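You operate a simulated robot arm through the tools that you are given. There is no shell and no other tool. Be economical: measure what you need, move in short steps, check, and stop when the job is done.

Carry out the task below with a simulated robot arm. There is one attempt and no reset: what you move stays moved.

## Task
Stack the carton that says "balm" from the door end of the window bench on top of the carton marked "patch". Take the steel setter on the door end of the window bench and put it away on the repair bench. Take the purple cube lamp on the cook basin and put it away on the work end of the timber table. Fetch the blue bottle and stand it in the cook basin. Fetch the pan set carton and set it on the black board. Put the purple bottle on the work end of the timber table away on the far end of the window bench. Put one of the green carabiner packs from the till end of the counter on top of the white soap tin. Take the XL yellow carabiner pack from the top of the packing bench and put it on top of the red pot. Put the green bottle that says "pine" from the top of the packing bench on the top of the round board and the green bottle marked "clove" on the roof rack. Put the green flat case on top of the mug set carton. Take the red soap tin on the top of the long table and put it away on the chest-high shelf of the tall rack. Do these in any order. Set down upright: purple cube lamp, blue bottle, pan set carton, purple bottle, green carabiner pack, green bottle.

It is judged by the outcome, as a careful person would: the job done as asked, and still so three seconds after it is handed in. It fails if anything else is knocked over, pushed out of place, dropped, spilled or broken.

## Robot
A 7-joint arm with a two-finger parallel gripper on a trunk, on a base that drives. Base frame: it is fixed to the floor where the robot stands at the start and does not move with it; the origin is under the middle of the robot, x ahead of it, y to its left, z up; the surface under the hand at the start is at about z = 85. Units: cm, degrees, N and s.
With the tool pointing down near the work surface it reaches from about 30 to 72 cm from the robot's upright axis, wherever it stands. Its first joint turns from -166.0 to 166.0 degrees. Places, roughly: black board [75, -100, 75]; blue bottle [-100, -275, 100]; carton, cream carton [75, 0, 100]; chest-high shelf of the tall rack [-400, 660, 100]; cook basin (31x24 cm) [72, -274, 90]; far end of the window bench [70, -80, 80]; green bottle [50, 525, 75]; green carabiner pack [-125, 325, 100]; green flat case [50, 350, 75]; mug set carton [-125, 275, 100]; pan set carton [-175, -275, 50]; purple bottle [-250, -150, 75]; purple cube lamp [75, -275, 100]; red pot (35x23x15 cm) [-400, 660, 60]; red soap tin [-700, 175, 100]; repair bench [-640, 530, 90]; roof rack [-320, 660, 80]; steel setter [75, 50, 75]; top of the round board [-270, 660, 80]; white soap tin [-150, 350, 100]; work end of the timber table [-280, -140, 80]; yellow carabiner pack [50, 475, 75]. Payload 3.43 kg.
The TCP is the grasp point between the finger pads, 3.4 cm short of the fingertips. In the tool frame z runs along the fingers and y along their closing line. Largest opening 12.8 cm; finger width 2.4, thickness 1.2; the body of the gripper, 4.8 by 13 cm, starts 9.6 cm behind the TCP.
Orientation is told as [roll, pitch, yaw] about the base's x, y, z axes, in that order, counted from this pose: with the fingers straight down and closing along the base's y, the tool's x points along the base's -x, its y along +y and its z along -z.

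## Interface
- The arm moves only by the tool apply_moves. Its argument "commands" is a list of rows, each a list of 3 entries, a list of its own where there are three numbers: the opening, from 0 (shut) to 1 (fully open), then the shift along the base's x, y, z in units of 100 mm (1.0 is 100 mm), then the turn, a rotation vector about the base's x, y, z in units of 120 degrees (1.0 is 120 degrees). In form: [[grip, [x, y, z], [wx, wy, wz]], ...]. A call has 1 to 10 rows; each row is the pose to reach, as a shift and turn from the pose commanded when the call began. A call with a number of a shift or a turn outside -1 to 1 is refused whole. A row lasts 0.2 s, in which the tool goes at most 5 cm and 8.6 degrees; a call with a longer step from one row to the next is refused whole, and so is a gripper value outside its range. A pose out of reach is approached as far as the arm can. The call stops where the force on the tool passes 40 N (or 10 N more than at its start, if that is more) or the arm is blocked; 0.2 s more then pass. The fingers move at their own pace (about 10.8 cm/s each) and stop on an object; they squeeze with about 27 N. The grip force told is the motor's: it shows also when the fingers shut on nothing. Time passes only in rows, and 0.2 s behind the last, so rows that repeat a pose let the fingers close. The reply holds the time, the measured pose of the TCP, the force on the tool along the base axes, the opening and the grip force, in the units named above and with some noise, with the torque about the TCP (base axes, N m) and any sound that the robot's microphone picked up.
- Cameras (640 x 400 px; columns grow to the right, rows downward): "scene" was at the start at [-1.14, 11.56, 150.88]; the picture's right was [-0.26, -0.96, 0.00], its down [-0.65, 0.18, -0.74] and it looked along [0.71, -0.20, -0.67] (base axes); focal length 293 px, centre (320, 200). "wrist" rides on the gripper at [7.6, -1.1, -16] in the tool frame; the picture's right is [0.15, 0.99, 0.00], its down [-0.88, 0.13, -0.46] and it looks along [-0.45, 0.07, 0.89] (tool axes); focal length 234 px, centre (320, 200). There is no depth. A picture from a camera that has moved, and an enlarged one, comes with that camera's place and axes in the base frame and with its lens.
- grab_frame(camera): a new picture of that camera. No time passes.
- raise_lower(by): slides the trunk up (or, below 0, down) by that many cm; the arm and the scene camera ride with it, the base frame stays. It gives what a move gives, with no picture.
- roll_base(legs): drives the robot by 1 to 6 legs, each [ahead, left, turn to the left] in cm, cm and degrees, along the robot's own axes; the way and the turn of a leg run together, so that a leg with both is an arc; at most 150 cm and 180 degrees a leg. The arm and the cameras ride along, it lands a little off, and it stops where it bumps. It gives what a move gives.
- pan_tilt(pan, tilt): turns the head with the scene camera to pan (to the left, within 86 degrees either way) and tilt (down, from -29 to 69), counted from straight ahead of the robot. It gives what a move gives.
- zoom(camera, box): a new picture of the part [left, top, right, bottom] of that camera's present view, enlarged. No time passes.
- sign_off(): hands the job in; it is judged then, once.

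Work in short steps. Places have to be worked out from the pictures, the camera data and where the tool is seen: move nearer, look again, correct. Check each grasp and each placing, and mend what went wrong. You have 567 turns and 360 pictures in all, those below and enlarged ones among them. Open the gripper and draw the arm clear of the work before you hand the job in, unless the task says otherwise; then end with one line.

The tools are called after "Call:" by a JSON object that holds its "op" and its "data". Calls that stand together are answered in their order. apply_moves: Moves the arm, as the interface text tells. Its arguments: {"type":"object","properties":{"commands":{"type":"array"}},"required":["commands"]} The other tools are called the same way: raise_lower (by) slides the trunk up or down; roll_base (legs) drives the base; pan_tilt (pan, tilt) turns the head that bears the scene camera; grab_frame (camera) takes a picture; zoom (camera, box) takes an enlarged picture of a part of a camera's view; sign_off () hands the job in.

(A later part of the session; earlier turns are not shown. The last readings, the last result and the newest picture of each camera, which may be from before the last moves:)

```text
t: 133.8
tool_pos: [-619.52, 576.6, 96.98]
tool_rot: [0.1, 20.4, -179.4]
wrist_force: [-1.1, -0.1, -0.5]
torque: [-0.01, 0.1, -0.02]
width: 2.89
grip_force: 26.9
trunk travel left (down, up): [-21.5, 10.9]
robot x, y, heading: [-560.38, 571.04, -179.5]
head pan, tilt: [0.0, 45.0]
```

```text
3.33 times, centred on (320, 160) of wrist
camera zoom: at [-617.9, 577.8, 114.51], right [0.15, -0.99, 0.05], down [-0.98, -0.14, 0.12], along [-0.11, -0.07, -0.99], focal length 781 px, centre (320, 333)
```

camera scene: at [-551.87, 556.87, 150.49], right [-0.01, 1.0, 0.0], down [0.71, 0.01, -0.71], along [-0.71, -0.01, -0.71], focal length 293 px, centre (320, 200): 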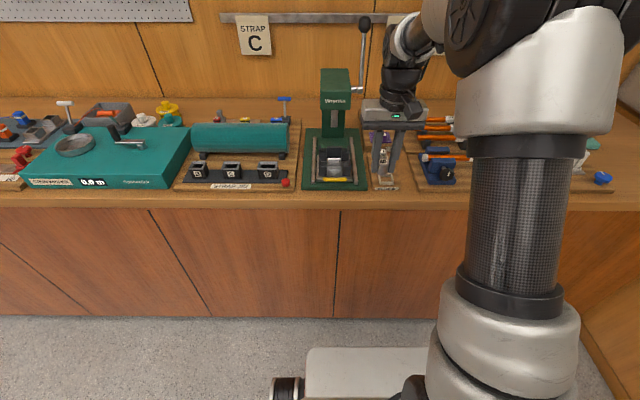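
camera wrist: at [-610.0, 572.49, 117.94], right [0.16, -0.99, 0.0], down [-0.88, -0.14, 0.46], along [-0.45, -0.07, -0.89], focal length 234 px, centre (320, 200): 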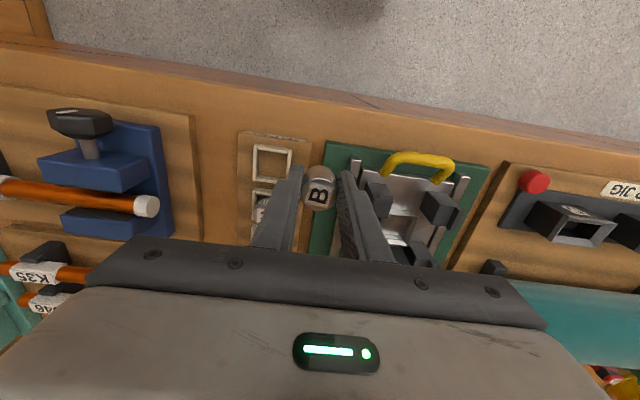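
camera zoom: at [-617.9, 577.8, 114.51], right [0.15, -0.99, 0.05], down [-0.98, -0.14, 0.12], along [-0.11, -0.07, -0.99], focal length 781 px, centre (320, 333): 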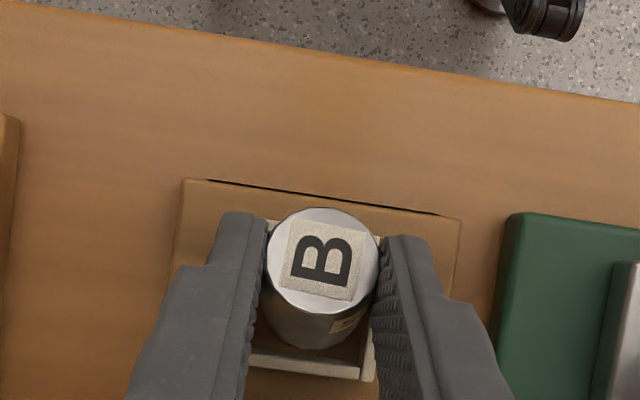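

The far edge is now clear of the back wall. I release and rise.

Call:
{"op": "apply_moves", "data": {"commands": [[0.27, [0, 0, 0], [0, 0, 0]], [0.27, [0, 0, 0], [0, 0, 0]], [0.3, [0, 0, 0.1], [0, 0, 0]], [0.3, [0, 0, 0.5], [0, 0, 0]]]}}

Call:
{"op": "zoom", "data": {"camera": "scene", "box": [340, 140, 440, 220]}}

Call:
{"op": "zoom", "data": {"camera": "wrist", "box": [240, 100, 400, 220]}}

```text
t: 134.8
tool_pos: [-619.4, 576.73, 101.99]
tool_rot: [0.1, 20.5, -179.4]
wrist_force: [0.6, 0.0, -0.9]
torque: [-0.02, 0.0, -0.04]
width: 3.83
grip_force: 0.1
trunk travel left (down, up): [-21.5, 10.9]
robot x, y, heading: [-560.54, 571.24, -179.6]
head pan, tilt: [0.0, 45.0]
```

```text
5.00 times, centred on (390, 180) of scene
camera zoom: at [-559.75, 556.81, 149.49], right [-0.01, 1.0, 0.0], down [0.71, 0.01, -0.71], along [-0.71, -0.01, -0.71], focal length 1464 px, centre (-30, 300)
```

zoom: 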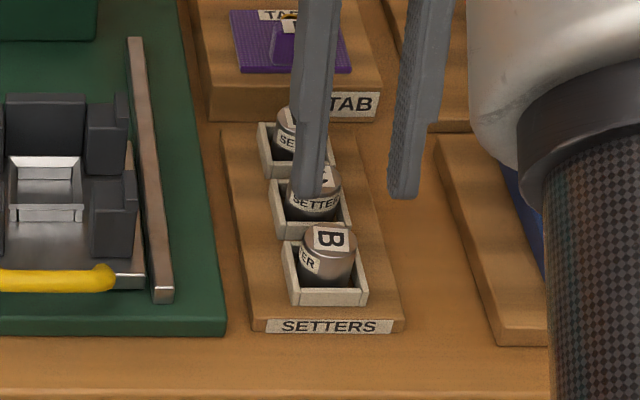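

```text
3.33 times, centred on (320, 160) of wrist
camera zoom: at [-617.82, 577.87, 119.52], right [0.15, -0.99, 0.05], down [-0.98, -0.14, 0.12], along [-0.11, -0.07, -0.99], focal length 781 px, centre (320, 333)
```

zoom: 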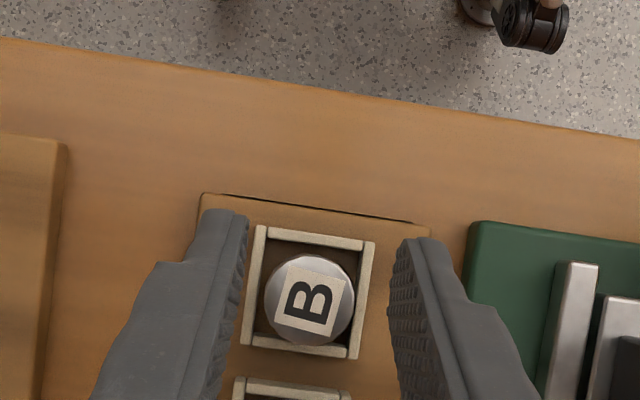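

B stands upright in its tray. I rise, straighten the tool, back away, and look toward the tall rack and back counter.

Call:
{"op": "apply_moves", "data": {"commands": [[0.5, [0, 0, 0.4], [0, 0, 0]], [0.5, [0.1, 0, 0.7], [0, 0.06, 0]], [0.5, [0.3, 0, 0.7], [0, 0.12, 0]], [0.5, [0.5, 0, 0.7], [0, 0.17, 0]]]}}

Call:
{"op": "roll_base", "data": {"legs": [[-20, 0, 0], [0, 40, 0]]}}

Call:
{"op": "pan_tilt", "data": {"pan": -86, "tilt": 15}}

Call:
{"op": "grab_frame", "data": {"camera": "scene"}}

Call:
{"op": "pan_tilt", "data": {"pan": 60, "tilt": 20}}

Call:
{"op": "grab_frame", "data": {"camera": "scene"}}

```text
t: 135.8
tool_pos: [-614.37, 576.83, 108.9]
tool_rot: [-0.1, 0.0, -179.5]
wrist_force: [-1.5, -0.5, -0.3]
torque: [-0.02, 0.0, -0.02]
width: 6.4
grip_force: 0.0
trunk travel left (down, up): [-21.5, 10.9]
robot x, y, heading: [-560.13, 571.0, -179.4]
head pan, tilt: [0.0, 45.0]
```

```text
t: 141.4
tool_pos: [-594.01, 536.71, 108.9]
tool_rot: [-0.2, 0.1, -179.2]
wrist_force: [0.6, 0.7, -0.1]
torque: [-0.01, -0.01, 0.0]
width: 6.41
grip_force: 0.1
trunk travel left (down, up): [-21.5, 10.9]
robot x, y, heading: [-540.28, 531.09, -179.2]
head pan, tilt: [0.0, 45.0]
```

```text
t: 143.0
tool_pos: [-594.03, 536.61, 108.9]
tool_rot: [-0.1, 0.1, -179.2]
wrist_force: [0.7, -0.7, 0.9]
torque: [0.0, 0.02, 0.01]
width: 6.39
grip_force: 0.2
trunk travel left (down, up): [-21.5, 10.9]
robot x, y, heading: [-539.83, 531.24, -178.9]
head pan, tilt: [-85.9, 15.0]
```

```text
286 pictures are left
camera scene: at [-531.9, 526.38, 154.17], right [1.0, 0.09, 0.0], down [0.02, -0.26, -0.97], along [-0.08, 0.96, -0.26], focal length 293 px, centre (320, 200)
```

scene: 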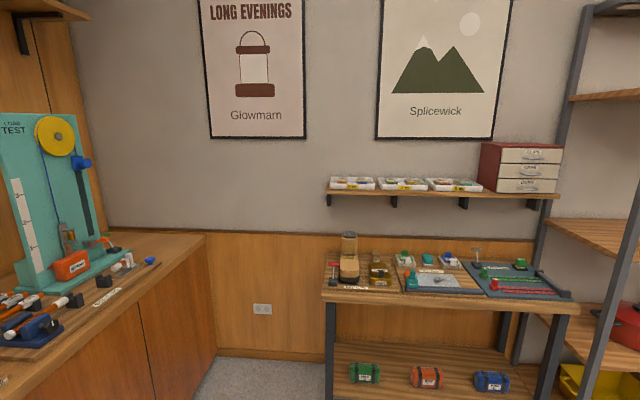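

```text
t: 145.3
tool_pos: [-594.02, 536.46, 109.11]
tool_rot: [-0.1, 0.0, -179.2]
wrist_force: [0.5, 0.3, -0.8]
torque: [0.01, 0.03, -0.01]
width: 6.39
grip_force: 0.0
trunk travel left (down, up): [-21.5, 10.9]
robot x, y, heading: [-539.99, 531.12, -179.3]
head pan, tilt: [60.0, 20.0]
```

```text
285 pictures are left
camera scene: at [-535.64, 508.95, 153.36], right [-0.87, 0.49, 0.0], down [0.17, 0.3, -0.94], along [-0.46, -0.82, -0.34], focal length 293 px, centre (320, 200)
```

scene: 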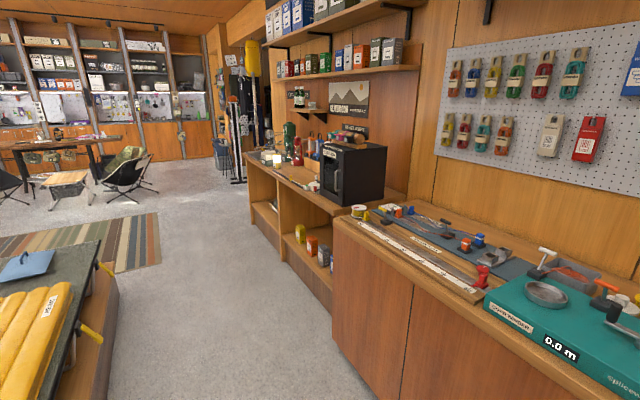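

The rack is at right of the small table. Now I go south to find the red soap tin near (−700,175).

Call:
{"op": "roll_base", "data": {"legs": [[0, 0, 90], [0, -12, 0], [150, 0, 0], [130, 0, 0]]}}

Call:
{"op": "pan_tilt", "data": {"pan": -65, "tilt": 30}}

Call:
{"op": "grab_frame", "data": {"camera": "scene"}}

Call:
{"op": "pan_tilt", "data": {"pan": -10, "tilt": 15}}

Call:
{"op": "grab_frame", "data": {"camera": "scene"}}

```text
t: 164.3
tool_pos: [-546.98, 195.65, 108.93]
tool_rot: [-0.1, 0.0, -87.9]
wrist_force: [-0.2, 0.2, 0.0]
torque: [0.0, -0.02, -0.02]
width: 6.41
grip_force: 0.0
trunk travel left (down, up): [-21.5, 10.9]
robot x, y, heading: [-542.61, 249.8, -88.1]
head pan, tilt: [60.0, 20.0]
```

```text
t: 166.3
tool_pos: [-546.95, 195.76, 108.96]
tool_rot: [-0.2, 0.0, -88.0]
wrist_force: [-0.4, -0.8, -0.3]
torque: [0.01, -0.03, 0.01]
width: 6.4
grip_force: 0.0
trunk travel left (down, up): [-21.5, 10.9]
robot x, y, heading: [-543.17, 249.51, -88.2]
head pan, tilt: [-65.0, 30.0]
```

```text
284 pictures are left
camera scene: at [-537.39, 254.85, 151.76], right [-0.46, 0.89, 0.0], down [0.44, 0.23, -0.87], along [-0.77, -0.4, -0.5], focal length 293 px, centre (320, 200)
```

scene: 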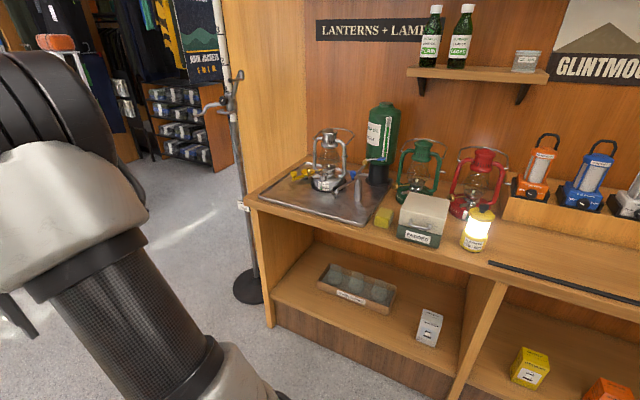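

```text
t: 167.6
tool_pos: [-546.97, 195.74, 108.83]
tool_rot: [-0.1, 0.0, -87.9]
wrist_force: [0.4, -0.4, 1.0]
torque: [-0.01, -0.02, 0.01]
width: 6.4
grip_force: 0.1
trunk travel left (down, up): [-21.5, 10.9]
robot x, y, heading: [-542.62, 249.67, -87.9]
head pan, tilt: [-10.0, 15.0]
```

```text
283 pictures are left
camera scene: at [-530.63, 249.73, 154.17], right [-0.99, 0.14, 0.0], down [0.04, 0.26, -0.97], along [-0.13, -0.96, -0.26], focal length 293 px, centre (320, 200)
```

scene: 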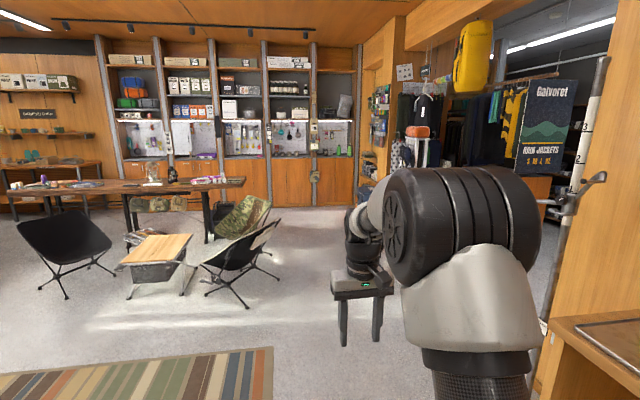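

The tin isn't on this bench; (−700,175) lies behind this wall, in the clothes room. I drive to the doorway and look in.

Call:
{"op": "roll_base", "data": {"legs": [[150, 0, 0], [15, 0, 0], [0, 0, -90]]}}

Call:
{"op": "pan_tilt", "data": {"pan": -20, "tilt": 20}}

Call:
{"op": "grab_frame", "data": {"camera": "scene"}}

Call:
{"op": "pan_tilt", "data": {"pan": 15, "tilt": 20}}

Call:
{"op": "grab_frame", "data": {"camera": "scene"}}

```text
t: 179.9
tool_pos: [-590.04, 86.72, 109.04]
tool_rot: [0.0, 0.0, -176.5]
wrist_force: [-0.5, 0.1, -0.7]
torque: [0.02, -0.02, 0.01]
width: 6.39
grip_force: 0.1
trunk travel left (down, up): [-21.5, 10.9]
robot x, y, heading: [-535.99, 83.85, -176.5]
head pan, tilt: [-10.0, 15.0]
```

```text
t: 180.6
tool_pos: [-590.01, 86.69, 108.97]
tool_rot: [-0.2, 0.0, -176.5]
wrist_force: [-0.5, 0.6, -0.5]
torque: [0.01, 0.02, 0.02]
width: 6.4
grip_force: 0.1
trunk travel left (down, up): [-21.5, 10.9]
robot x, y, heading: [-535.64, 83.8, -176.6]
head pan, tilt: [-20.0, 20.0]
```

```text
282 pictures are left
camera scene: at [-535.2, 72.84, 153.36], right [0.28, 0.96, 0.0], down [0.33, -0.1, -0.94], along [-0.9, 0.27, -0.34], focal length 293 px, centre (320, 200)
```

scene: 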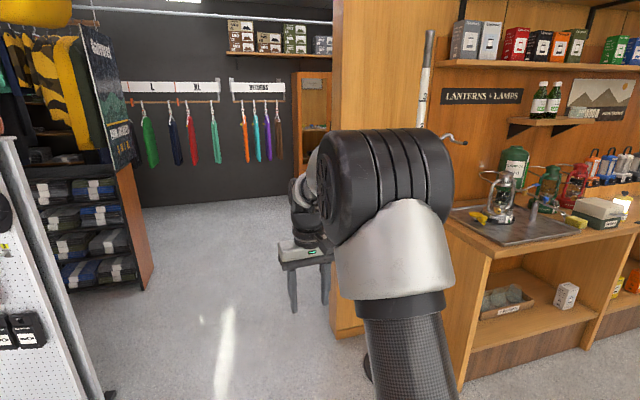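

```text
t: 181.6
tool_pos: [-590.01, 86.65, 108.91]
tool_rot: [-0.1, 0.0, -176.4]
wrist_force: [0.0, 0.3, 0.0]
torque: [0.0, -0.01, -0.01]
width: 6.39
grip_force: 0.0
trunk travel left (down, up): [-21.5, 10.9]
robot x, y, heading: [-535.84, 83.74, -176.6]
head pan, tilt: [15.0, 20.0]
```

```text
281 pictures are left
camera scene: at [-535.1, 67.25, 153.36], right [-0.32, 0.95, 0.0], down [0.32, 0.11, -0.94], along [-0.89, -0.3, -0.34], focal length 293 px, centre (320, 200)
```

scene: 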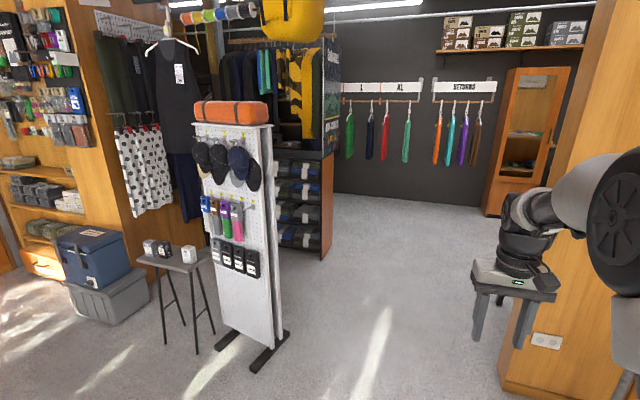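

The room opens behind the lantern wall. I drive in through the gap at y≈75 and look right.

Call:
{"op": "roll_base", "data": {"legs": [[150, 0, 0], [20, 0, 0]]}}

Call:
{"op": "pan_tilt", "data": {"pan": -80, "tilt": 25}}

Call:
{"op": "grab_frame", "data": {"camera": "scene"}}

```text
t: 190.3
tool_pos: [-760.34, 75.3, 108.88]
tool_rot: [-0.1, 0.0, -176.1]
wrist_force: [-0.4, -0.2, -0.3]
torque: [0.01, -0.02, 0.01]
width: 6.41
grip_force: 0.1
trunk travel left (down, up): [-21.5, 10.9]
robot x, y, heading: [-706.32, 72.61, -175.9]
head pan, tilt: [15.0, 20.0]
```

```text
t: 192.0
tool_pos: [-760.24, 75.42, 108.95]
tool_rot: [0.0, 0.0, -176.0]
wrist_force: [0.2, -0.2, -0.1]
torque: [-0.02, 0.02, 0.03]
width: 6.41
grip_force: 0.1
trunk travel left (down, up): [-21.5, 10.9]
robot x, y, heading: [-706.3, 72.94, -176.0]
head pan, tilt: [-80.0, 25.0]
```

```text
280 pictures are left
camera scene: at [-698.64, 68.1, 152.55], right [0.97, 0.24, 0.0], down [0.1, -0.41, -0.91], along [-0.22, 0.88, -0.42], focal length 293 px, centre (320, 200)
```

scene: 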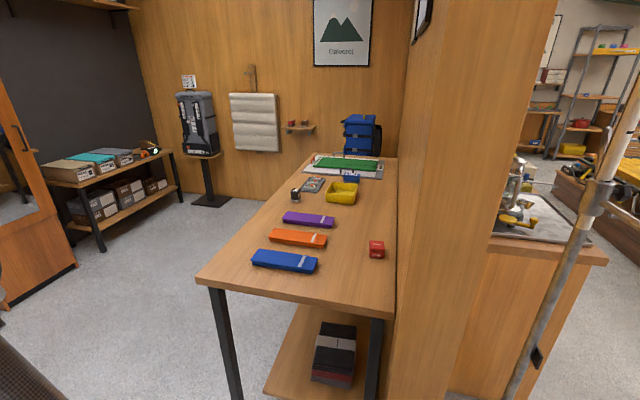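

The red soap tin is on the table at about (−700,162). I turn to face it and approach.

Call:
{"op": "roll_base", "data": {"legs": [[0, 0, -94], [20, 0, 0]]}}

Call:
{"op": "grab_frame", "data": {"camera": "wrist"}}

```text
t: 197.7
tool_pos: [-698.88, 146.32, 108.83]
tool_rot: [0.0, 0.2, 89.1]
wrist_force: [-0.6, -0.4, 0.6]
torque: [0.0, 0.0, -0.01]
width: 6.41
grip_force: 0.0
trunk travel left (down, up): [-21.5, 10.9]
robot x, y, heading: [-705.66, 92.5, 89.1]
head pan, tilt: [-80.0, 25.0]
```

```text
279 pictures are left
camera wrist: at [-697.8, 138.78, 124.88], right [-0.99, -0.13, 0.0], down [-0.12, 0.88, 0.46], along [-0.06, 0.45, -0.89], focal length 234 px, centre (320, 200)
```

wrist: 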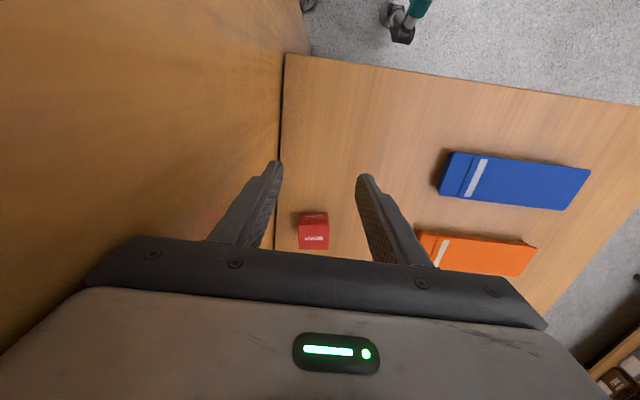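

The tin (~5 cm) is at (−700,163.6), close to the wall at x≈−692.6. I'll grasp with the tool pitched 40° forward, useful for shelf placing; first rotate.

Call:
{"op": "apply_moves", "data": {"commands": [[0.7, [-0.13, 0, 0], [0.06, 0, 0]], [0.7, [-0.13, 0, 0], [0.12, 0, 0]], [0.7, [-0.13, 0, 0], [0.18, 0, 0]], [0.7, [-0.13, 0, 0], [0.24, 0, 0]], [0.7, [-0.13, 0, 0], [0.3, 0, 0]], [0.7, [-0.13, 0, 0], [0.333, 0, 0]], [0.7, [-0.13, 0.3, -0.2], [0.333, 0, 0]], [0.7, [-0.13, 0.6, -0.4], [0.333, 0, 0]]]}}

Call:
{"op": "grab_frame", "data": {"camera": "wrist"}}

```text
t: 199.5
tool_pos: [-700.24, 152.38, 104.78]
tool_rot: [0.6, -40.0, 88.7]
wrist_force: [0.2, -0.2, 1.0]
torque: [0.02, 0.0, -0.01]
width: 8.99
grip_force: 0.1
trunk travel left (down, up): [-21.5, 10.9]
robot x, y, heading: [-706.05, 92.74, 89.3]
head pan, tilt: [-80.0, 25.0]
```

```text
278 pictures are left
camera wrist: at [-699.05, 136.32, 112.29], right [-0.99, -0.1, -0.09], down [-0.12, 0.38, 0.92], along [-0.06, 0.92, -0.39], focal length 234 px, centre (320, 200)
```

wrist: 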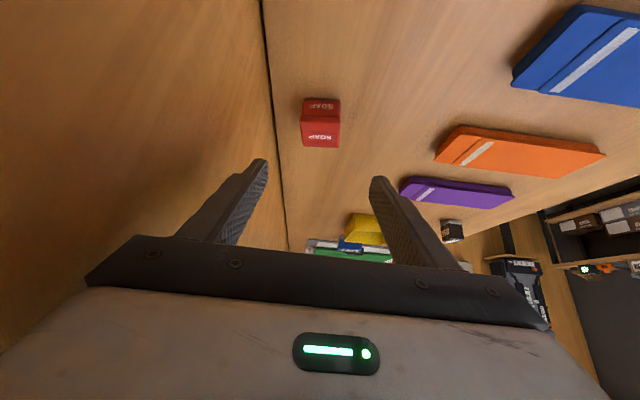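

Tin: front at y≈160.4, top z≈90.5, ~4.6 wide. I approach along the tool axis.

Call:
{"op": "apply_moves", "data": {"commands": [[0.7, [0, 0.25, -0.33], [0, 0, 0]], [0.7, [0, 0.5, -0.66], [0, 0, 0]], [0.7, [0.01, 0.75, -0.95], [0, 0, 0]]]}}

Call:
{"op": "apply_moves", "data": {"commands": [[0.7, [0, 0.15, -0.22], [0, 0, 0]], [0.7, [0, 0.29, -0.39], [0, 0, 0]], [0, [0, 0.29, -0.39], [0, 0, 0]], [0, [0, 0.29, -0.39], [0, 0, 0]], [0, [0, 0.29, -0.39], [0, 0, 0]], [0, [0, 0.29, -0.39], [0, 0, 0]]]}}

Call:
{"op": "grab_frame", "data": {"camera": "wrist"}}

```text
t: 200.3
tool_pos: [-700.02, 159.92, 95.48]
tool_rot: [0.5, -39.9, 88.8]
wrist_force: [-0.4, 0.5, 0.3]
torque: [-0.01, -0.01, 0.02]
width: 8.97
grip_force: 0.1
trunk travel left (down, up): [-21.5, 10.9]
robot x, y, heading: [-705.91, 92.23, 88.7]
head pan, tilt: [-80.0, 25.0]
```

```text
t: 201.7
tool_pos: [-700.0, 162.84, 91.65]
tool_rot: [0.6, -39.9, 88.8]
wrist_force: [-0.2, -0.5, -0.6]
torque: [-0.03, -0.04, 0.03]
width: 5.65
grip_force: 26.6
trunk travel left (down, up): [-21.5, 10.9]
robot x, y, heading: [-705.59, 92.52, 89.1]
head pan, tilt: [-80.0, 25.0]
```

```text
277 pictures are left
camera wrist: at [-699.0, 146.78, 98.94], right [-0.99, -0.1, -0.09], down [-0.12, 0.38, 0.92], along [-0.06, 0.92, -0.39], focal length 234 px, centre (320, 200)
```

wrist: 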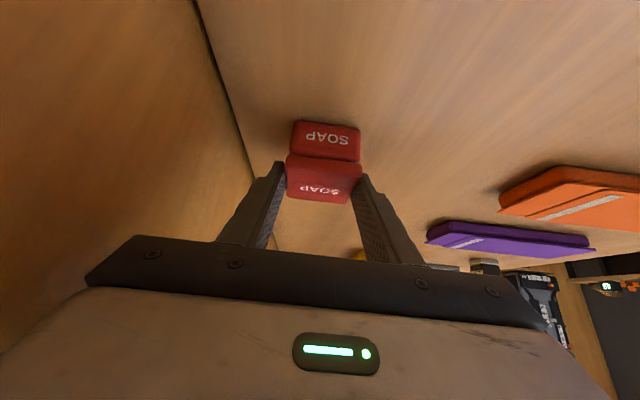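

Gripped (5.65 cm). I lift, retract, and back out of the room.

Call:
{"op": "apply_moves", "data": {"commands": [[0, [0, 0, 0.3], [0, 0, 0]], [0, [-0.05, 0, 0.7], [0, 0, 0]], [0, [-0.1, -0.3, 1.0], [0, 0, 0]], [0, [-0.2, -0.7, 1.0], [0, 0, 0]], [0, [-0.3, -1.0, 1.0], [0, 0, 0]]]}}

Call:
{"op": "apply_moves", "data": {"commands": [[0, [0, -0.3, 0.3], [0, 0, 0]], [0, [0, -0.6, 0.6], [0, 0, 0]]]}}

Call:
{"op": "roll_base", "data": {"legs": [[-20, 0, 0], [0, 0, -90]]}}

Call:
{"op": "pan_tilt", "data": {"pan": 20, "tilt": 20}}

Call:
{"op": "grab_frame", "data": {"camera": "scene"}}

```text
t: 202.9
tool_pos: [-702.99, 152.85, 101.62]
tool_rot: [0.7, -39.9, 88.8]
wrist_force: [-0.3, 0.8, -1.1]
torque: [-0.02, 0.02, 0.0]
width: 5.63
grip_force: 26.9
trunk travel left (down, up): [-21.5, 10.9]
robot x, y, heading: [-705.6, 92.51, 89.1]
head pan, tilt: [-80.0, 25.0]
```

```text
t: 203.5
tool_pos: [-702.96, 146.87, 107.65]
tool_rot: [0.6, -39.9, 88.7]
wrist_force: [-0.1, -0.2, -1.7]
torque: [-0.02, -0.02, -0.02]
width: 5.63
grip_force: 26.9
trunk travel left (down, up): [-21.5, 10.9]
robot x, y, heading: [-706.11, 92.69, 89.1]
head pan, tilt: [-80.0, 25.0]
```

```text
t: 206.1
tool_pos: [-696.61, 126.22, 107.49]
tool_rot: [0.8, -39.8, 81.5]
wrist_force: [-1.0, 0.8, -0.3]
torque: [-0.04, -0.02, 0.07]
width: 5.65
grip_force: 27.1
trunk travel left (down, up): [-21.5, 10.9]
robot x, y, heading: [-706.72, 72.67, 80.1]
head pan, tilt: [-80.0, 25.0]
stopped in leg 2: the force on the tool passed its limit at 56 N (the readings are from after the stop); the commanded pose is now the measured one
```

```text
t: 207.8
tool_pos: [-696.55, 126.27, 107.53]
tool_rot: [0.9, -39.9, 81.6]
wrist_force: [-5.3, 0.8, -1.9]
torque: [-0.01, -0.06, -0.02]
width: 5.63
grip_force: 26.9
trunk travel left (down, up): [-21.5, 10.9]
robot x, y, heading: [-706.39, 72.58, 80.2]
head pan, tilt: [20.0, 20.0]
```

```text
276 pictures are left
camera scene: at [-723.44, 75.29, 153.35], right [0.98, 0.18, 0.0], down [0.06, -0.34, -0.94], along [-0.17, 0.93, -0.34], focal length 293 px, centre (320, 200)
```

scene: 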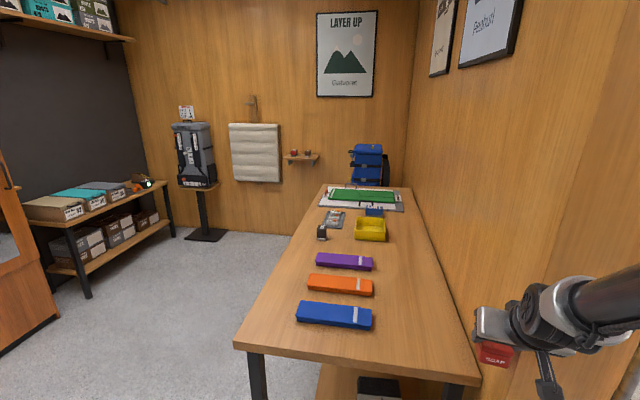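

The tool brushed the wall panel when turning right. I turn back left, strafe away, then turn.

Call:
{"op": "roll_base", "data": {"legs": [[0, 0, 10], [0, 35, 0], [-10, 0, 0], [0, 0, -90]]}}

Call:
{"op": "pan_tilt", "data": {"pan": -10, "tilt": 25}}

Call:
{"op": "grab_frame", "data": {"camera": "scene"}}

Call:
{"op": "grab_frame", "data": {"camera": "wrist"}}

```text
t: 217.1
tool_pos: [-686.49, 62.74, 107.54]
tool_rot: [0.8, -39.8, 1.8]
wrist_force: [-0.9, 1.1, -0.3]
torque: [-0.01, 0.01, 0.0]
width: 5.61
grip_force: 27.4
trunk travel left (down, up): [-21.5, 10.9]
robot x, y, heading: [-740.82, 62.78, 0.4]
head pan, tilt: [20.0, 20.0]
```

```text
t: 218.1
tool_pos: [-686.76, 62.66, 107.44]
tool_rot: [0.9, -39.9, 1.8]
wrist_force: [-0.4, 0.0, -0.8]
torque: [-0.01, -0.03, -0.01]
width: 5.61
grip_force: 27.2
trunk travel left (down, up): [-21.5, 10.9]
robot x, y, heading: [-740.85, 62.58, 0.4]
head pan, tilt: [-10.0, 25.0]
```

```text
275 pictures are left
camera scene: at [-741.13, 74.91, 152.55], right [-0.17, -0.99, 0.0], down [-0.42, 0.07, -0.91], along [0.89, -0.15, -0.42], focal length 293 px, centre (320, 200)
```

scene: 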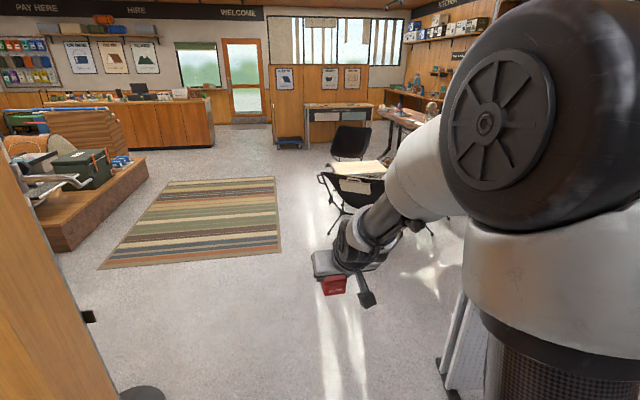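

```text
274 pictures are left
camera wrist: at [-702.62, 60.81, 114.89], right [-0.15, 0.98, -0.08], down [0.38, 0.14, 0.92], along [0.91, 0.11, -0.39], focal length 234 px, centre (320, 200)
```

wrist: 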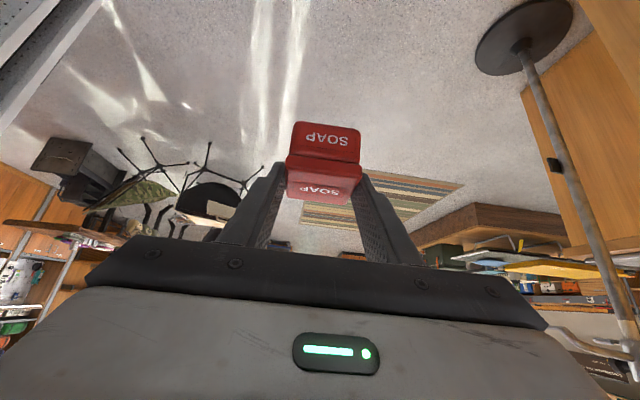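

Clear path out. I drive east, then north up the passage toward the tall rack.

Call:
{"op": "roll_base", "data": {"legs": [[150, 0, 0], [38, 0, 0], [0, 0, 90], [150, 0, 0], [150, 0, 0], [150, 0, 0]]}}

Call:
{"op": "pan_tilt", "data": {"pan": -45, "tilt": 20}}

Call:
{"op": "grab_frame", "data": {"camera": "scene"}}

```text
t: 252.4
tool_pos: [-552.52, 568.13, 107.49]
tool_rot: [0.8, -39.9, 90.6]
wrist_force: [-0.2, 0.7, -1.1]
torque: [-0.01, 0.0, -0.02]
width: 5.65
grip_force: 27.1
trunk travel left (down, up): [-21.5, 10.9]
robot x, y, heading: [-554.08, 513.71, 89.2]
head pan, tilt: [-10.0, 25.0]
```

```text
t: 253.4
tool_pos: [-552.54, 568.11, 107.58]
tool_rot: [0.9, -39.9, 90.5]
wrist_force: [0.7, 0.1, -0.6]
torque: [-0.02, 0.01, -0.02]
width: 5.61
grip_force: 26.4
trunk travel left (down, up): [-21.5, 10.9]
robot x, y, heading: [-553.98, 514.12, 89.0]
head pan, tilt: [-45.0, 20.0]
```

```text
273 pictures are left
camera scene: at [-561.51, 511.33, 153.36], right [0.7, -0.72, 0.0], down [-0.25, -0.24, -0.94], along [0.67, 0.65, -0.34], focal length 293 px, centre (320, 200)
```

scene: 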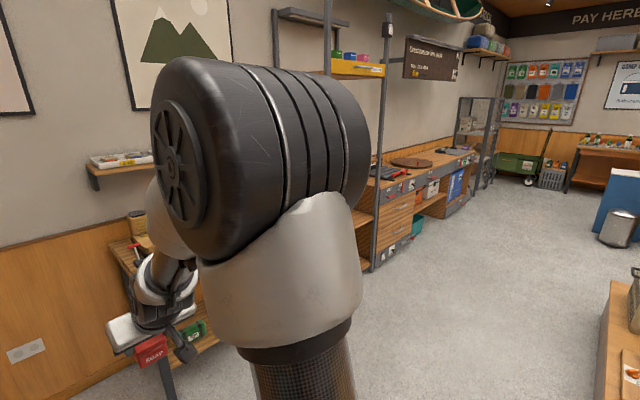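

I move ahead a bit to clear the platform and strafe right toward the rack.

Call:
{"op": "roll_base", "data": {"legs": [[28, 0, 0], [0, -148, 0]]}}

Call:
{"op": "pan_tilt", "data": {"pan": 15, "tilt": 20}}

Call:
{"op": "grab_frame", "data": {"camera": "scene"}}

Call:
{"op": "grab_frame", "data": {"camera": "wrist"}}

```text
t: 269.5
tool_pos: [-401.47, 592.42, 107.61]
tool_rot: [0.7, -39.9, 89.6]
wrist_force: [-0.5, 0.8, -1.3]
torque: [-0.04, -0.01, -0.02]
width: 5.65
grip_force: 27.1
trunk travel left (down, up): [-21.5, 10.9]
robot x, y, heading: [-403.91, 538.25, 88.2]
head pan, tilt: [-45.0, 20.0]
```

```text
t: 270.8
tool_pos: [-401.41, 592.3, 107.67]
tool_rot: [0.8, -40.0, 89.4]
wrist_force: [1.2, 0.1, -0.9]
torque: [-0.01, 0.02, 0.01]
width: 5.62
grip_force: 26.7
trunk travel left (down, up): [-21.5, 10.9]
robot x, y, heading: [-403.47, 538.09, 87.9]
head pan, tilt: [15.0, 20.0]
```

```text
272 pictures are left
camera scene: at [-420.37, 538.42, 153.36], right [0.97, 0.23, 0.0], down [0.08, -0.33, -0.94], along [-0.21, 0.92, -0.34], focal length 293 px, centre (320, 200)
```

scene: 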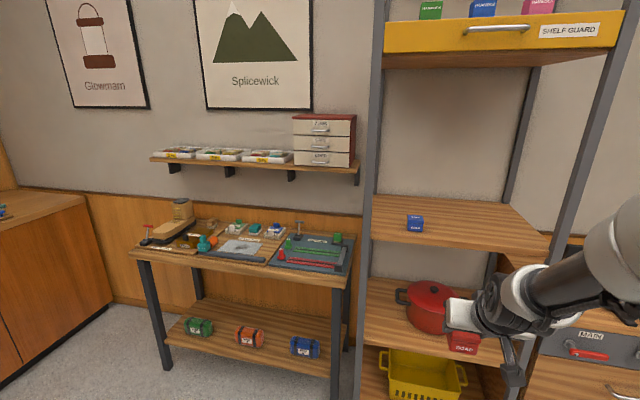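

```text
271 pictures are left
camera wrist: at [-400.26, 576.29, 114.89], right [-0.99, -0.11, -0.08], down [-0.12, 0.38, 0.92], along [-0.07, 0.92, -0.39], focal length 234 px, centre (320, 200)
```

wrist: 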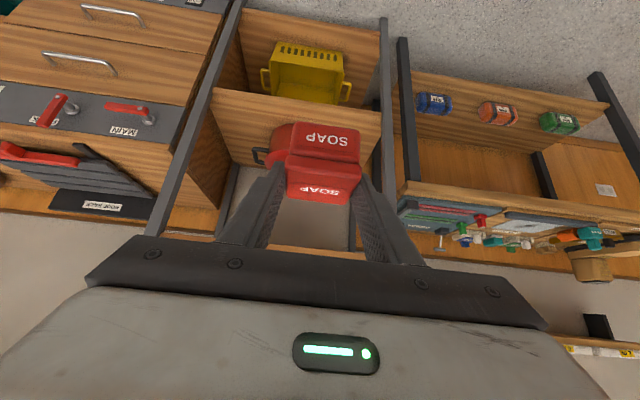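

The chest-high shelf (with a blue soap tin) is at z≈103–106, front edge y≈635–640, free space right of the blue tin. I raise the tool and drive in.

Call:
{"op": "apply_moves", "data": {"commands": [[0, [0, 0, 0.4], [0, 0, 0]], [0, [0, 0, 0.8], [0, 0, 0]]]}}

Call:
{"op": "roll_base", "data": {"legs": [[0, -8, 2], [28, 0, 0]]}}

Call:
{"op": "grab_frame", "data": {"camera": "wrist"}}

Call:
{"op": "grab_frame", "data": {"camera": "scene"}}

```text
t: 271.4
tool_pos: [-401.51, 592.4, 115.55]
tool_rot: [0.8, -39.9, 89.6]
wrist_force: [-0.2, 0.2, -1.0]
torque: [-0.02, 0.01, 0.0]
width: 5.65
grip_force: 27.2
trunk travel left (down, up): [-21.5, 10.9]
robot x, y, heading: [-403.76, 538.21, 88.0]
head pan, tilt: [15.0, 20.0]
```

```text
t: 274.4
tool_pos: [-395.42, 620.12, 115.59]
tool_rot: [0.8, -39.9, 91.2]
wrist_force: [0.4, 0.2, -1.3]
torque: [-0.03, 0.02, -0.01]
width: 5.62
grip_force: 27.0
trunk travel left (down, up): [-21.5, 10.9]
robot x, y, heading: [-395.71, 566.0, 90.0]
head pan, tilt: [15.0, 20.0]
```

```text
270 pictures are left
camera wrist: at [-393.49, 604.2, 122.86], right [-0.99, -0.14, -0.08], down [-0.13, 0.38, 0.92], along [-0.1, 0.91, -0.39], focal length 234 px, centre (320, 200)
```

wrist: 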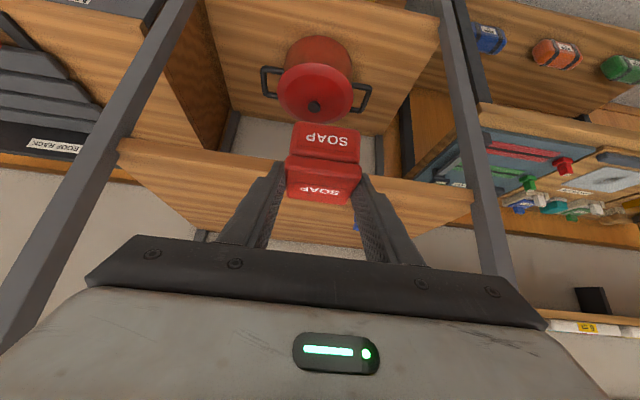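

```text
269 pictures are left
camera scene: at [-412.38, 565.59, 153.36], right [0.97, 0.26, 0.0], down [0.09, -0.33, -0.94], along [-0.24, 0.91, -0.34], focal length 293 px, centre (320, 200)
```

scene: 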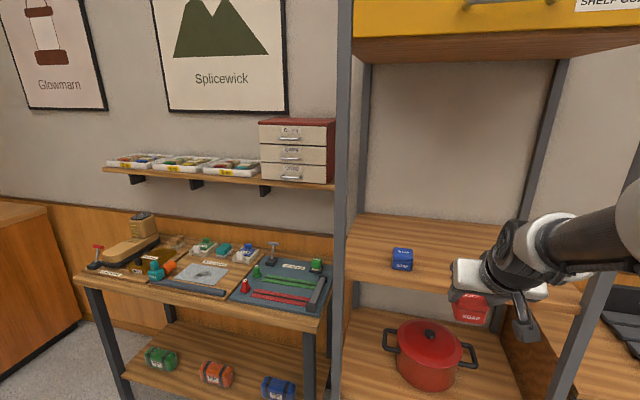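

Triangulating: shelf top z≈106, front edge y≈631, blue tin at (−408,645). I drive 13 cm closer and extend to y≈644.

Call:
{"op": "roll_base", "data": {"legs": [[13, 0, 0]]}}

Call:
{"op": "apply_moves", "data": {"commands": [[0, [0.15, 0.3, 0], [0, 0, 0]], [0, [0.25, 0.7, 0], [0, 0, 0]], [0, [0.25, 1.0, 0], [0, 0, 0]], [0, [0.25, 1.0, -0.25], [0, 0, 0]]]}}

Call:
{"op": "zoom", "data": {"camera": "scene", "box": [380, 200, 580, 325]}}

```text
t: 275.7
tool_pos: [-395.31, 633.28, 115.55]
tool_rot: [0.9, -40.0, 91.4]
wrist_force: [0.1, 0.3, -0.9]
torque: [0.01, 0.02, -0.01]
width: 5.65
grip_force: 27.5
trunk travel left (down, up): [-21.5, 10.9]
robot x, y, heading: [-395.39, 578.64, 90.1]
head pan, tilt: [15.0, 20.0]
```

```text
t: 276.7
tool_pos: [-392.71, 643.27, 112.94]
tool_rot: [0.8, -39.9, 91.4]
wrist_force: [-0.1, -0.1, -1.1]
torque: [0.0, 0.01, 0.01]
width: 5.65
grip_force: 27.1
trunk travel left (down, up): [-21.5, 10.9]
robot x, y, heading: [-396.03, 579.08, 90.0]
head pan, tilt: [15.0, 20.0]
```

```text
3.20 times, centred on (480, 262) of scene
camera zoom: at [-412.38, 578.63, 153.36], right [0.97, 0.26, 0.0], down [0.09, -0.33, -0.94], along [-0.24, 0.91, -0.34], focal length 937 px, centre (-192, 0)
```

zoom: 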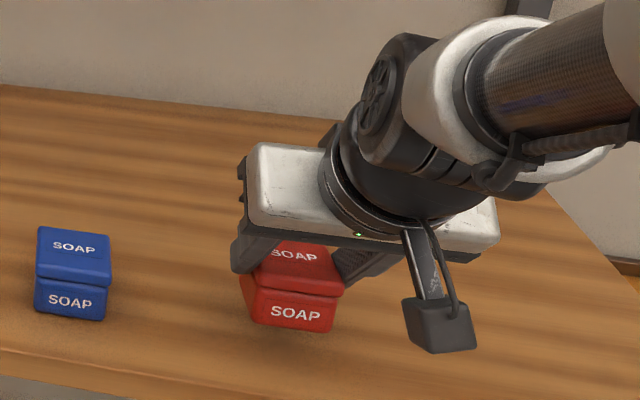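

Over the shelf beside the blue tin. I lower in small steps until contact.

Call:
{"op": "apply_moves", "data": {"commands": [[0, [0, 0, -0.08], [0, 0, 0]], [0, [0, 0, -0.14], [0, 0, 0]], [0, [0, 0, -0.2], [0, 0, 0]], [0, [0, 0, -0.24], [0, 0, 0]]]}}

```text
t: 277.7
tool_pos: [-392.82, 643.07, 110.63]
tool_rot: [0.8, -39.9, 91.4]
wrist_force: [-0.1, 0.5, -0.2]
torque: [-0.03, 0.01, -0.04]
width: 5.64
grip_force: 26.7
trunk travel left (down, up): [-21.5, 10.9]
robot x, y, heading: [-395.7, 578.88, 90.0]
head pan, tilt: [15.0, 20.0]
```

No contact yet; continuing in finer steps.

Call:
{"op": "apply_moves", "data": {"commands": [[0, [0, 0, -0.04], [0, 0, 0]], [0, [0, 0, -0.08], [0, 0, 0]], [0, [0, 0, -0.12], [0, 0, 0]]]}}

Call:
{"op": "zoom", "data": {"camera": "scene", "box": [380, 200, 580, 325]}}

```text
t: 278.5
tool_pos: [-392.68, 643.23, 109.97]
tool_rot: [0.7, -40.6, 91.4]
wrist_force: [-1.5, -0.4, 30.2]
torque: [-0.02, 0.36, 0.19]
width: 5.67
grip_force: 27.8
trunk travel left (down, up): [-21.5, 10.9]
robot x, y, heading: [-396.21, 578.7, 89.8]
head pan, tilt: [15.0, 20.0]
```

```text
3.20 times, centred on (480, 262) of scene
camera zoom: at [-412.41, 578.34, 153.4], right [0.97, 0.26, 0.0], down [0.09, -0.33, -0.94], along [-0.24, 0.91, -0.34], focal length 937 px, centre (-192, 0)
```

zoom: 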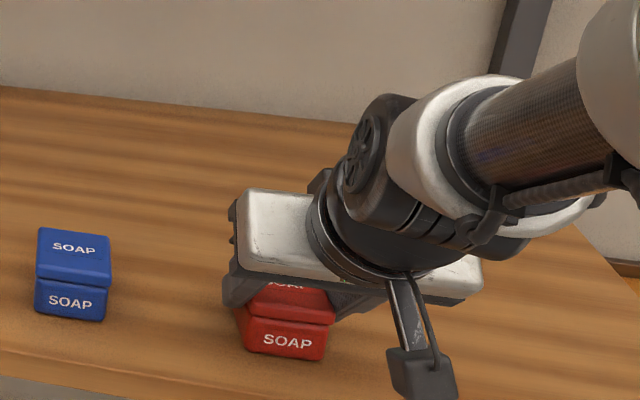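

Contact. I ease up, release, and retreat along the tool axis.

Call:
{"op": "apply_moves", "data": {"commands": [[0, [0, 0, 0.05], [0, 0, 0]], [0.65, [0, 0, 0.05], [0, 0, 0]], [0.65, [0, 0, 0.05], [0, 0, 0]], [0.65, [0, -0.25, 0.35], [0, 0, 0]], [0.65, [0, -0.5, 0.65], [0, 0, 0]], [0.65, [0, -0.8, 1.0], [0, 0, 0]]]}}

Call:
{"op": "zoom", "data": {"camera": "scene", "box": [380, 200, 580, 325]}}

```text
t: 279.9
tool_pos: [-392.76, 635.11, 119.33]
tool_rot: [0.8, -39.9, 91.3]
wrist_force: [-0.7, 0.1, -0.7]
torque: [-0.01, -0.01, 0.03]
width: 8.33
grip_force: 0.1
trunk travel left (down, up): [-21.5, 10.9]
robot x, y, heading: [-395.79, 578.91, 89.9]
head pan, tilt: [15.0, 20.0]
```

```text
3.20 times, centred on (480, 262) of scene
camera zoom: at [-412.38, 578.61, 153.36], right [0.97, 0.26, 0.0], down [0.09, -0.33, -0.94], along [-0.24, 0.91, -0.34], focal length 937 px, centre (-192, 0)
```

zoom: 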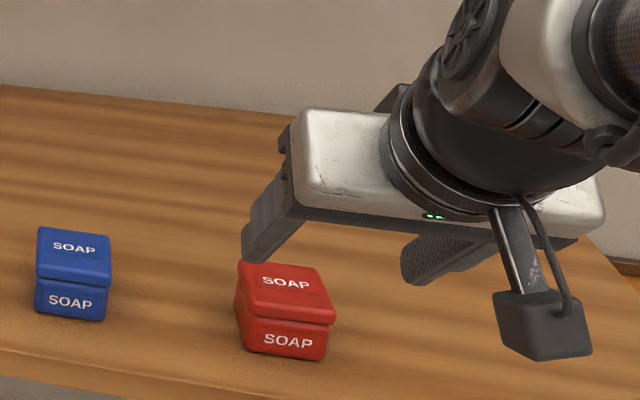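

The red tin is placed. I back away and look at the back counter to the right.

Call:
{"op": "roll_base", "data": {"legs": [[-35, 0, 0], [0, -90, 0]]}}

Call:
{"op": "pan_tilt", "data": {"pan": 5, "tilt": 25}}

Call:
{"op": "grab_frame", "data": {"camera": "scene"}}

Call:
{"op": "pan_tilt", "data": {"pan": -60, "tilt": 20}}

Call:
{"op": "grab_frame", "data": {"camera": "scene"}}

```text
t: 290.8
tool_pos: [-302.05, 600.4, 119.41]
tool_rot: [0.8, -39.9, 91.5]
wrist_force: [-0.3, -0.3, 0.0]
torque: [0.02, -0.01, 0.0]
width: 8.31
grip_force: 0.1
trunk travel left (down, up): [-21.5, 10.9]
robot x, y, heading: [-305.43, 543.93, 89.8]
head pan, tilt: [15.0, 20.0]
```

```text
t: 291.5
tool_pos: [-302.09, 600.42, 119.31]
tool_rot: [0.8, -39.9, 91.4]
wrist_force: [-1.0, 0.1, -0.3]
torque: [-0.02, 0.0, -0.01]
width: 8.32
grip_force: 0.2
trunk travel left (down, up): [-21.5, 10.9]
robot x, y, heading: [-305.14, 544.4, 89.7]
head pan, tilt: [5.0, 25.0]
```

```text
265 pictures are left
camera scene: at [-320.07, 544.05, 152.55], right [1.0, 0.09, 0.0], down [0.04, -0.42, -0.91], along [-0.08, 0.9, -0.42], focal length 293 px, centre (320, 200)
```

scene: 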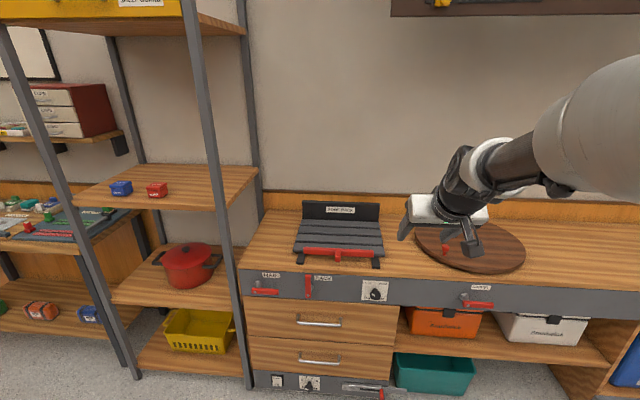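

```text
t: 292.9
tool_pos: [-302.03, 600.25, 119.39]
tool_rot: [0.7, -39.9, 91.4]
wrist_force: [-0.1, -0.7, -0.9]
torque: [0.01, -0.01, 0.01]
width: 8.33
grip_force: 0.1
trunk travel left (down, up): [-21.5, 10.9]
robot x, y, heading: [-305.18, 543.98, 89.9]
head pan, tilt: [-60.0, 20.0]
```

```text
264 pictures are left
camera scene: at [-311.21, 539.53, 153.36], right [0.5, -0.87, 0.0], down [-0.3, -0.17, -0.94], along [0.81, 0.47, -0.34], focal length 293 px, centre (320, 200)
```

scene: 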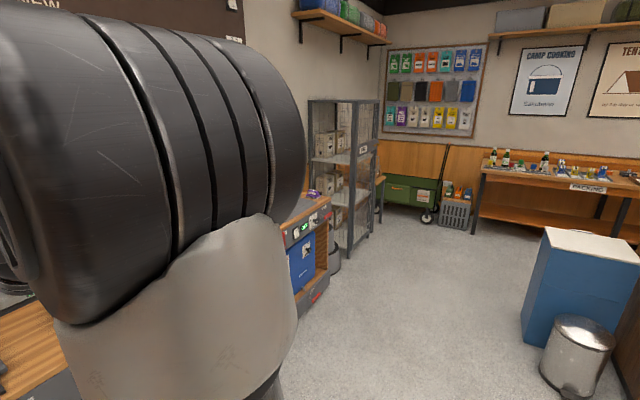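

The roof rack and round board are clear. I straighten the tool, then drive east toward the packing bench.

Call:
{"op": "apply_moves", "data": {"commands": [[0.65, [0, -0.1, 0], [-0.06, 0, 0]], [0.65, [0, -0.2, 0], [-0.12, 0, 0]], [0.65, [0, -0.3, 0], [-0.18, 0, 0]], [0.65, [0, -0.4, 0], [-0.24, 0, 0]], [0.65, [0, -0.5, 0], [-0.3, 0, 0]], [0.65, [0, -0.5, 0], [-0.333, 0, 0]]]}}

Call:
{"op": "roll_base", "data": {"legs": [[0, 0, -90], [150, 0, 0], [120, 0, 0]]}}

Call:
{"op": "pan_tilt", "data": {"pan": -15, "tilt": 35}}

Call:
{"op": "grab_frame", "data": {"camera": "scene"}}

```text
t: 294.3
tool_pos: [-302.0, 595.46, 119.37]
tool_rot: [1.6, 0.2, 91.0]
wrist_force: [0.2, -0.5, -0.4]
torque: [0.02, -0.01, 0.01]
width: 8.33
grip_force: 0.1
trunk travel left (down, up): [-21.5, 10.9]
robot x, y, heading: [-304.83, 544.1, 90.1]
head pan, tilt: [-60.0, 20.0]
```

```text
t: 311.4
tool_pos: [18.0, 542.32, 119.49]
tool_rot: [1.6, 0.1, 1.2]
wrist_force: [-0.2, -0.2, 0.5]
torque: [0.0, 0.0, 0.02]
width: 8.35
grip_force: 0.0
trunk travel left (down, up): [-21.5, 10.9]
robot x, y, heading: [-33.01, 545.19, 0.2]
head pan, tilt: [-60.0, 20.0]
```

```text
t: 312.5
tool_pos: [18.08, 542.31, 119.31]
tool_rot: [1.6, 0.1, 1.1]
wrist_force: [-0.2, 1.2, 0.2]
torque: [-0.01, 0.03, 0.04]
width: 8.34
grip_force: 0.0
trunk travel left (down, up): [-21.5, 10.9]
robot x, y, heading: [-33.13, 545.0, 0.1]
head pan, tilt: [-15.0, 35.0]
```

```text
263 pictures are left
camera scene: at [-34.03, 556.71, 150.98], right [-0.26, -0.97, 0.0], down [-0.55, 0.15, -0.82], along [0.79, -0.21, -0.57], focal length 293 px, centre (320, 200)
```

scene: 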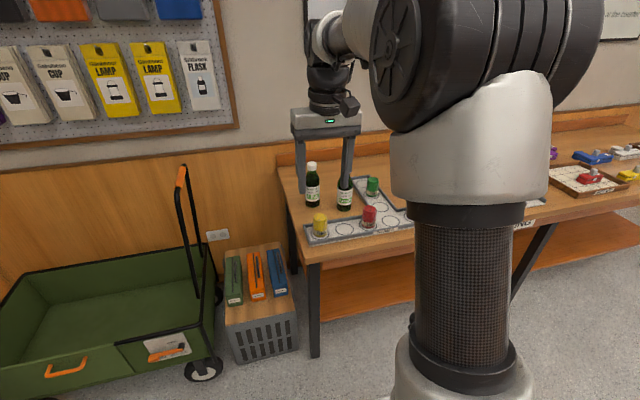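

I zoom on the bottles to read labels.

Call:
{"op": "zoom", "data": {"camera": "scene", "box": [280, 140, 440, 250]}}

Call:
{"op": "zoom", "data": {"camera": "wrist", "box": [0, 0, 640, 400]}}

```text
3.64 times, centred on (360, 195) of scene
camera zoom: at [-34.03, 556.71, 150.98], right [-0.26, -0.97, 0.0], down [-0.55, 0.15, -0.82], along [0.79, -0.21, -0.57], focal length 1065 px, centre (174, 218)
```

zoom: 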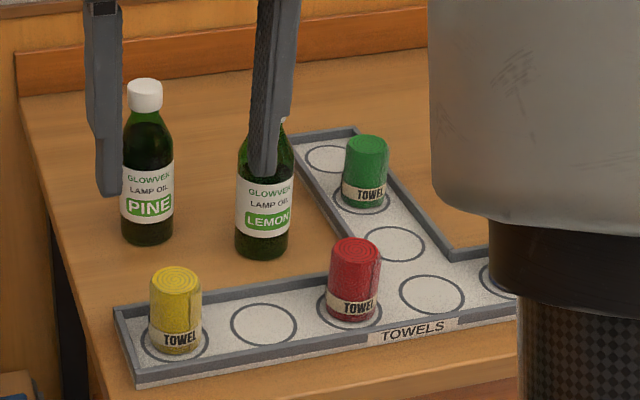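

```text
1.00 times, centred on (320, 200) of wrist (not enlarged: the box is as wide or as high as the picture)
camera zoom: at [10.54, 540.61, 135.27], right [-0.17, 0.99, 0.03], down [0.88, 0.14, 0.46], along [0.45, 0.1, -0.89], focal length 234 px, centre (320, 200)
```

zoom: 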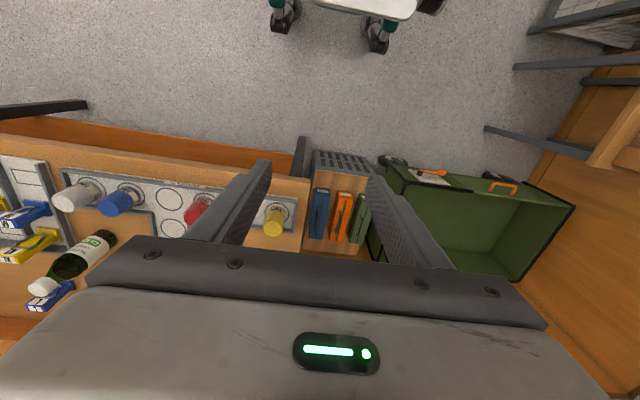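

PINE is left, LEMON next, and another green bottle is further right. I drive 27 cm closer and pitch the tool 45° for gripping PINE's body.

Call:
{"op": "roll_base", "data": {"legs": [[27, 0, 0]]}}

Call:
{"op": "apply_moves", "data": {"commands": [[0.8, [-0.1, -0.05, 0], [-0.013, -0.06, 0]], [0.8, [-0.15, -0.1, 0], [-0.013, -0.12, 0]], [0.8, [-0.15, -0.1, 0], [-0.013, -0.18, 0]], [0.8, [-0.15, -0.1, 0], [-0.013, -0.24, 0]], [0.8, [-0.15, -0.1, 0], [-0.013, -0.3, 0]], [0.8, [-0.15, -0.1, 0], [-0.013, -0.36, 0]], [0.8, [-0.15, -0.1, 0], [-0.013, -0.375, 0]], [0.8, [-0.15, -0.4, -0.2], [-0.013, -0.375, 0]], [0.8, [-0.15, -0.8, -0.4], [-0.013, -0.375, 0]]]}}

Call:
{"op": "grab_frame", "data": {"camera": "wrist"}}

Call:
{"op": "grab_frame", "data": {"camera": "scene"}}

```text
t: 314.4
tool_pos: [45.0, 542.23, 119.33]
tool_rot: [1.7, 0.2, 1.1]
wrist_force: [-0.5, 0.0, -0.5]
torque: [-0.01, 0.0, -0.01]
width: 8.34
grip_force: 0.0
trunk travel left (down, up): [-21.5, 10.9]
robot x, y, heading: [-6.25, 545.51, 0.3]
head pan, tilt: [-15.0, 35.0]
```

```text
t: 316.4
tool_pos: [43.61, 534.28, 115.31]
tool_rot: [-1.5, -45.0, 2.6]
wrist_force: [-0.7, 0.0, -0.6]
torque: [-0.01, 0.0, 0.0]
width: 10.25
grip_force: 0.0
trunk travel left (down, up): [-21.5, 10.9]
robot x, y, heading: [-6.19, 544.99, 0.2]
head pan, tilt: [-15.0, 35.0]
```

```text
260 pictures are left
camera wrist: at [26.88, 532.93, 121.36], right [-0.13, 0.98, -0.12], down [0.3, 0.16, 0.94], along [0.95, 0.08, -0.31], focal length 234 px, centre (320, 200)
```

wrist: 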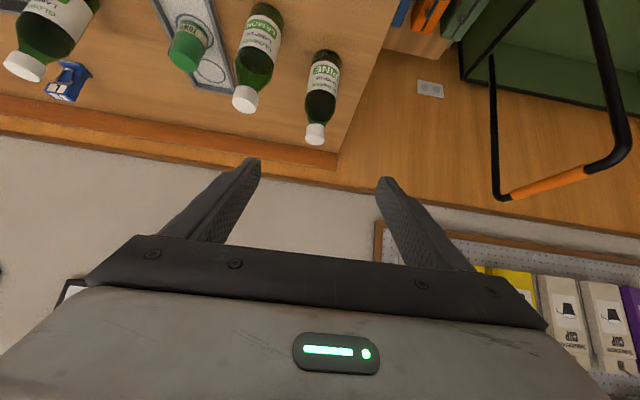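

```text
259 pictures are left
camera scene: at [-7.07, 556.77, 150.98], right [-0.26, -0.97, 0.0], down [-0.55, 0.15, -0.82], along [0.79, -0.21, -0.57], focal length 293 px, centre (320, 200)
```

scene: 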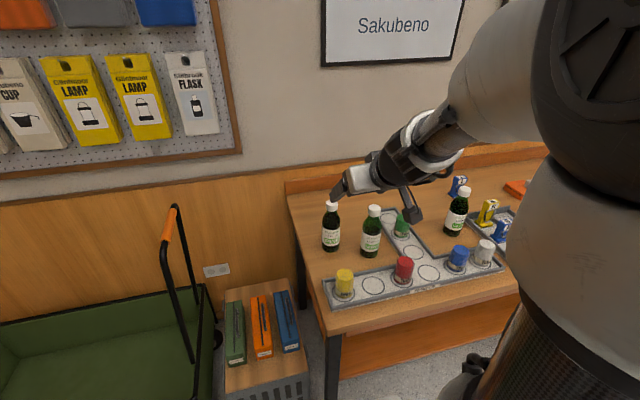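

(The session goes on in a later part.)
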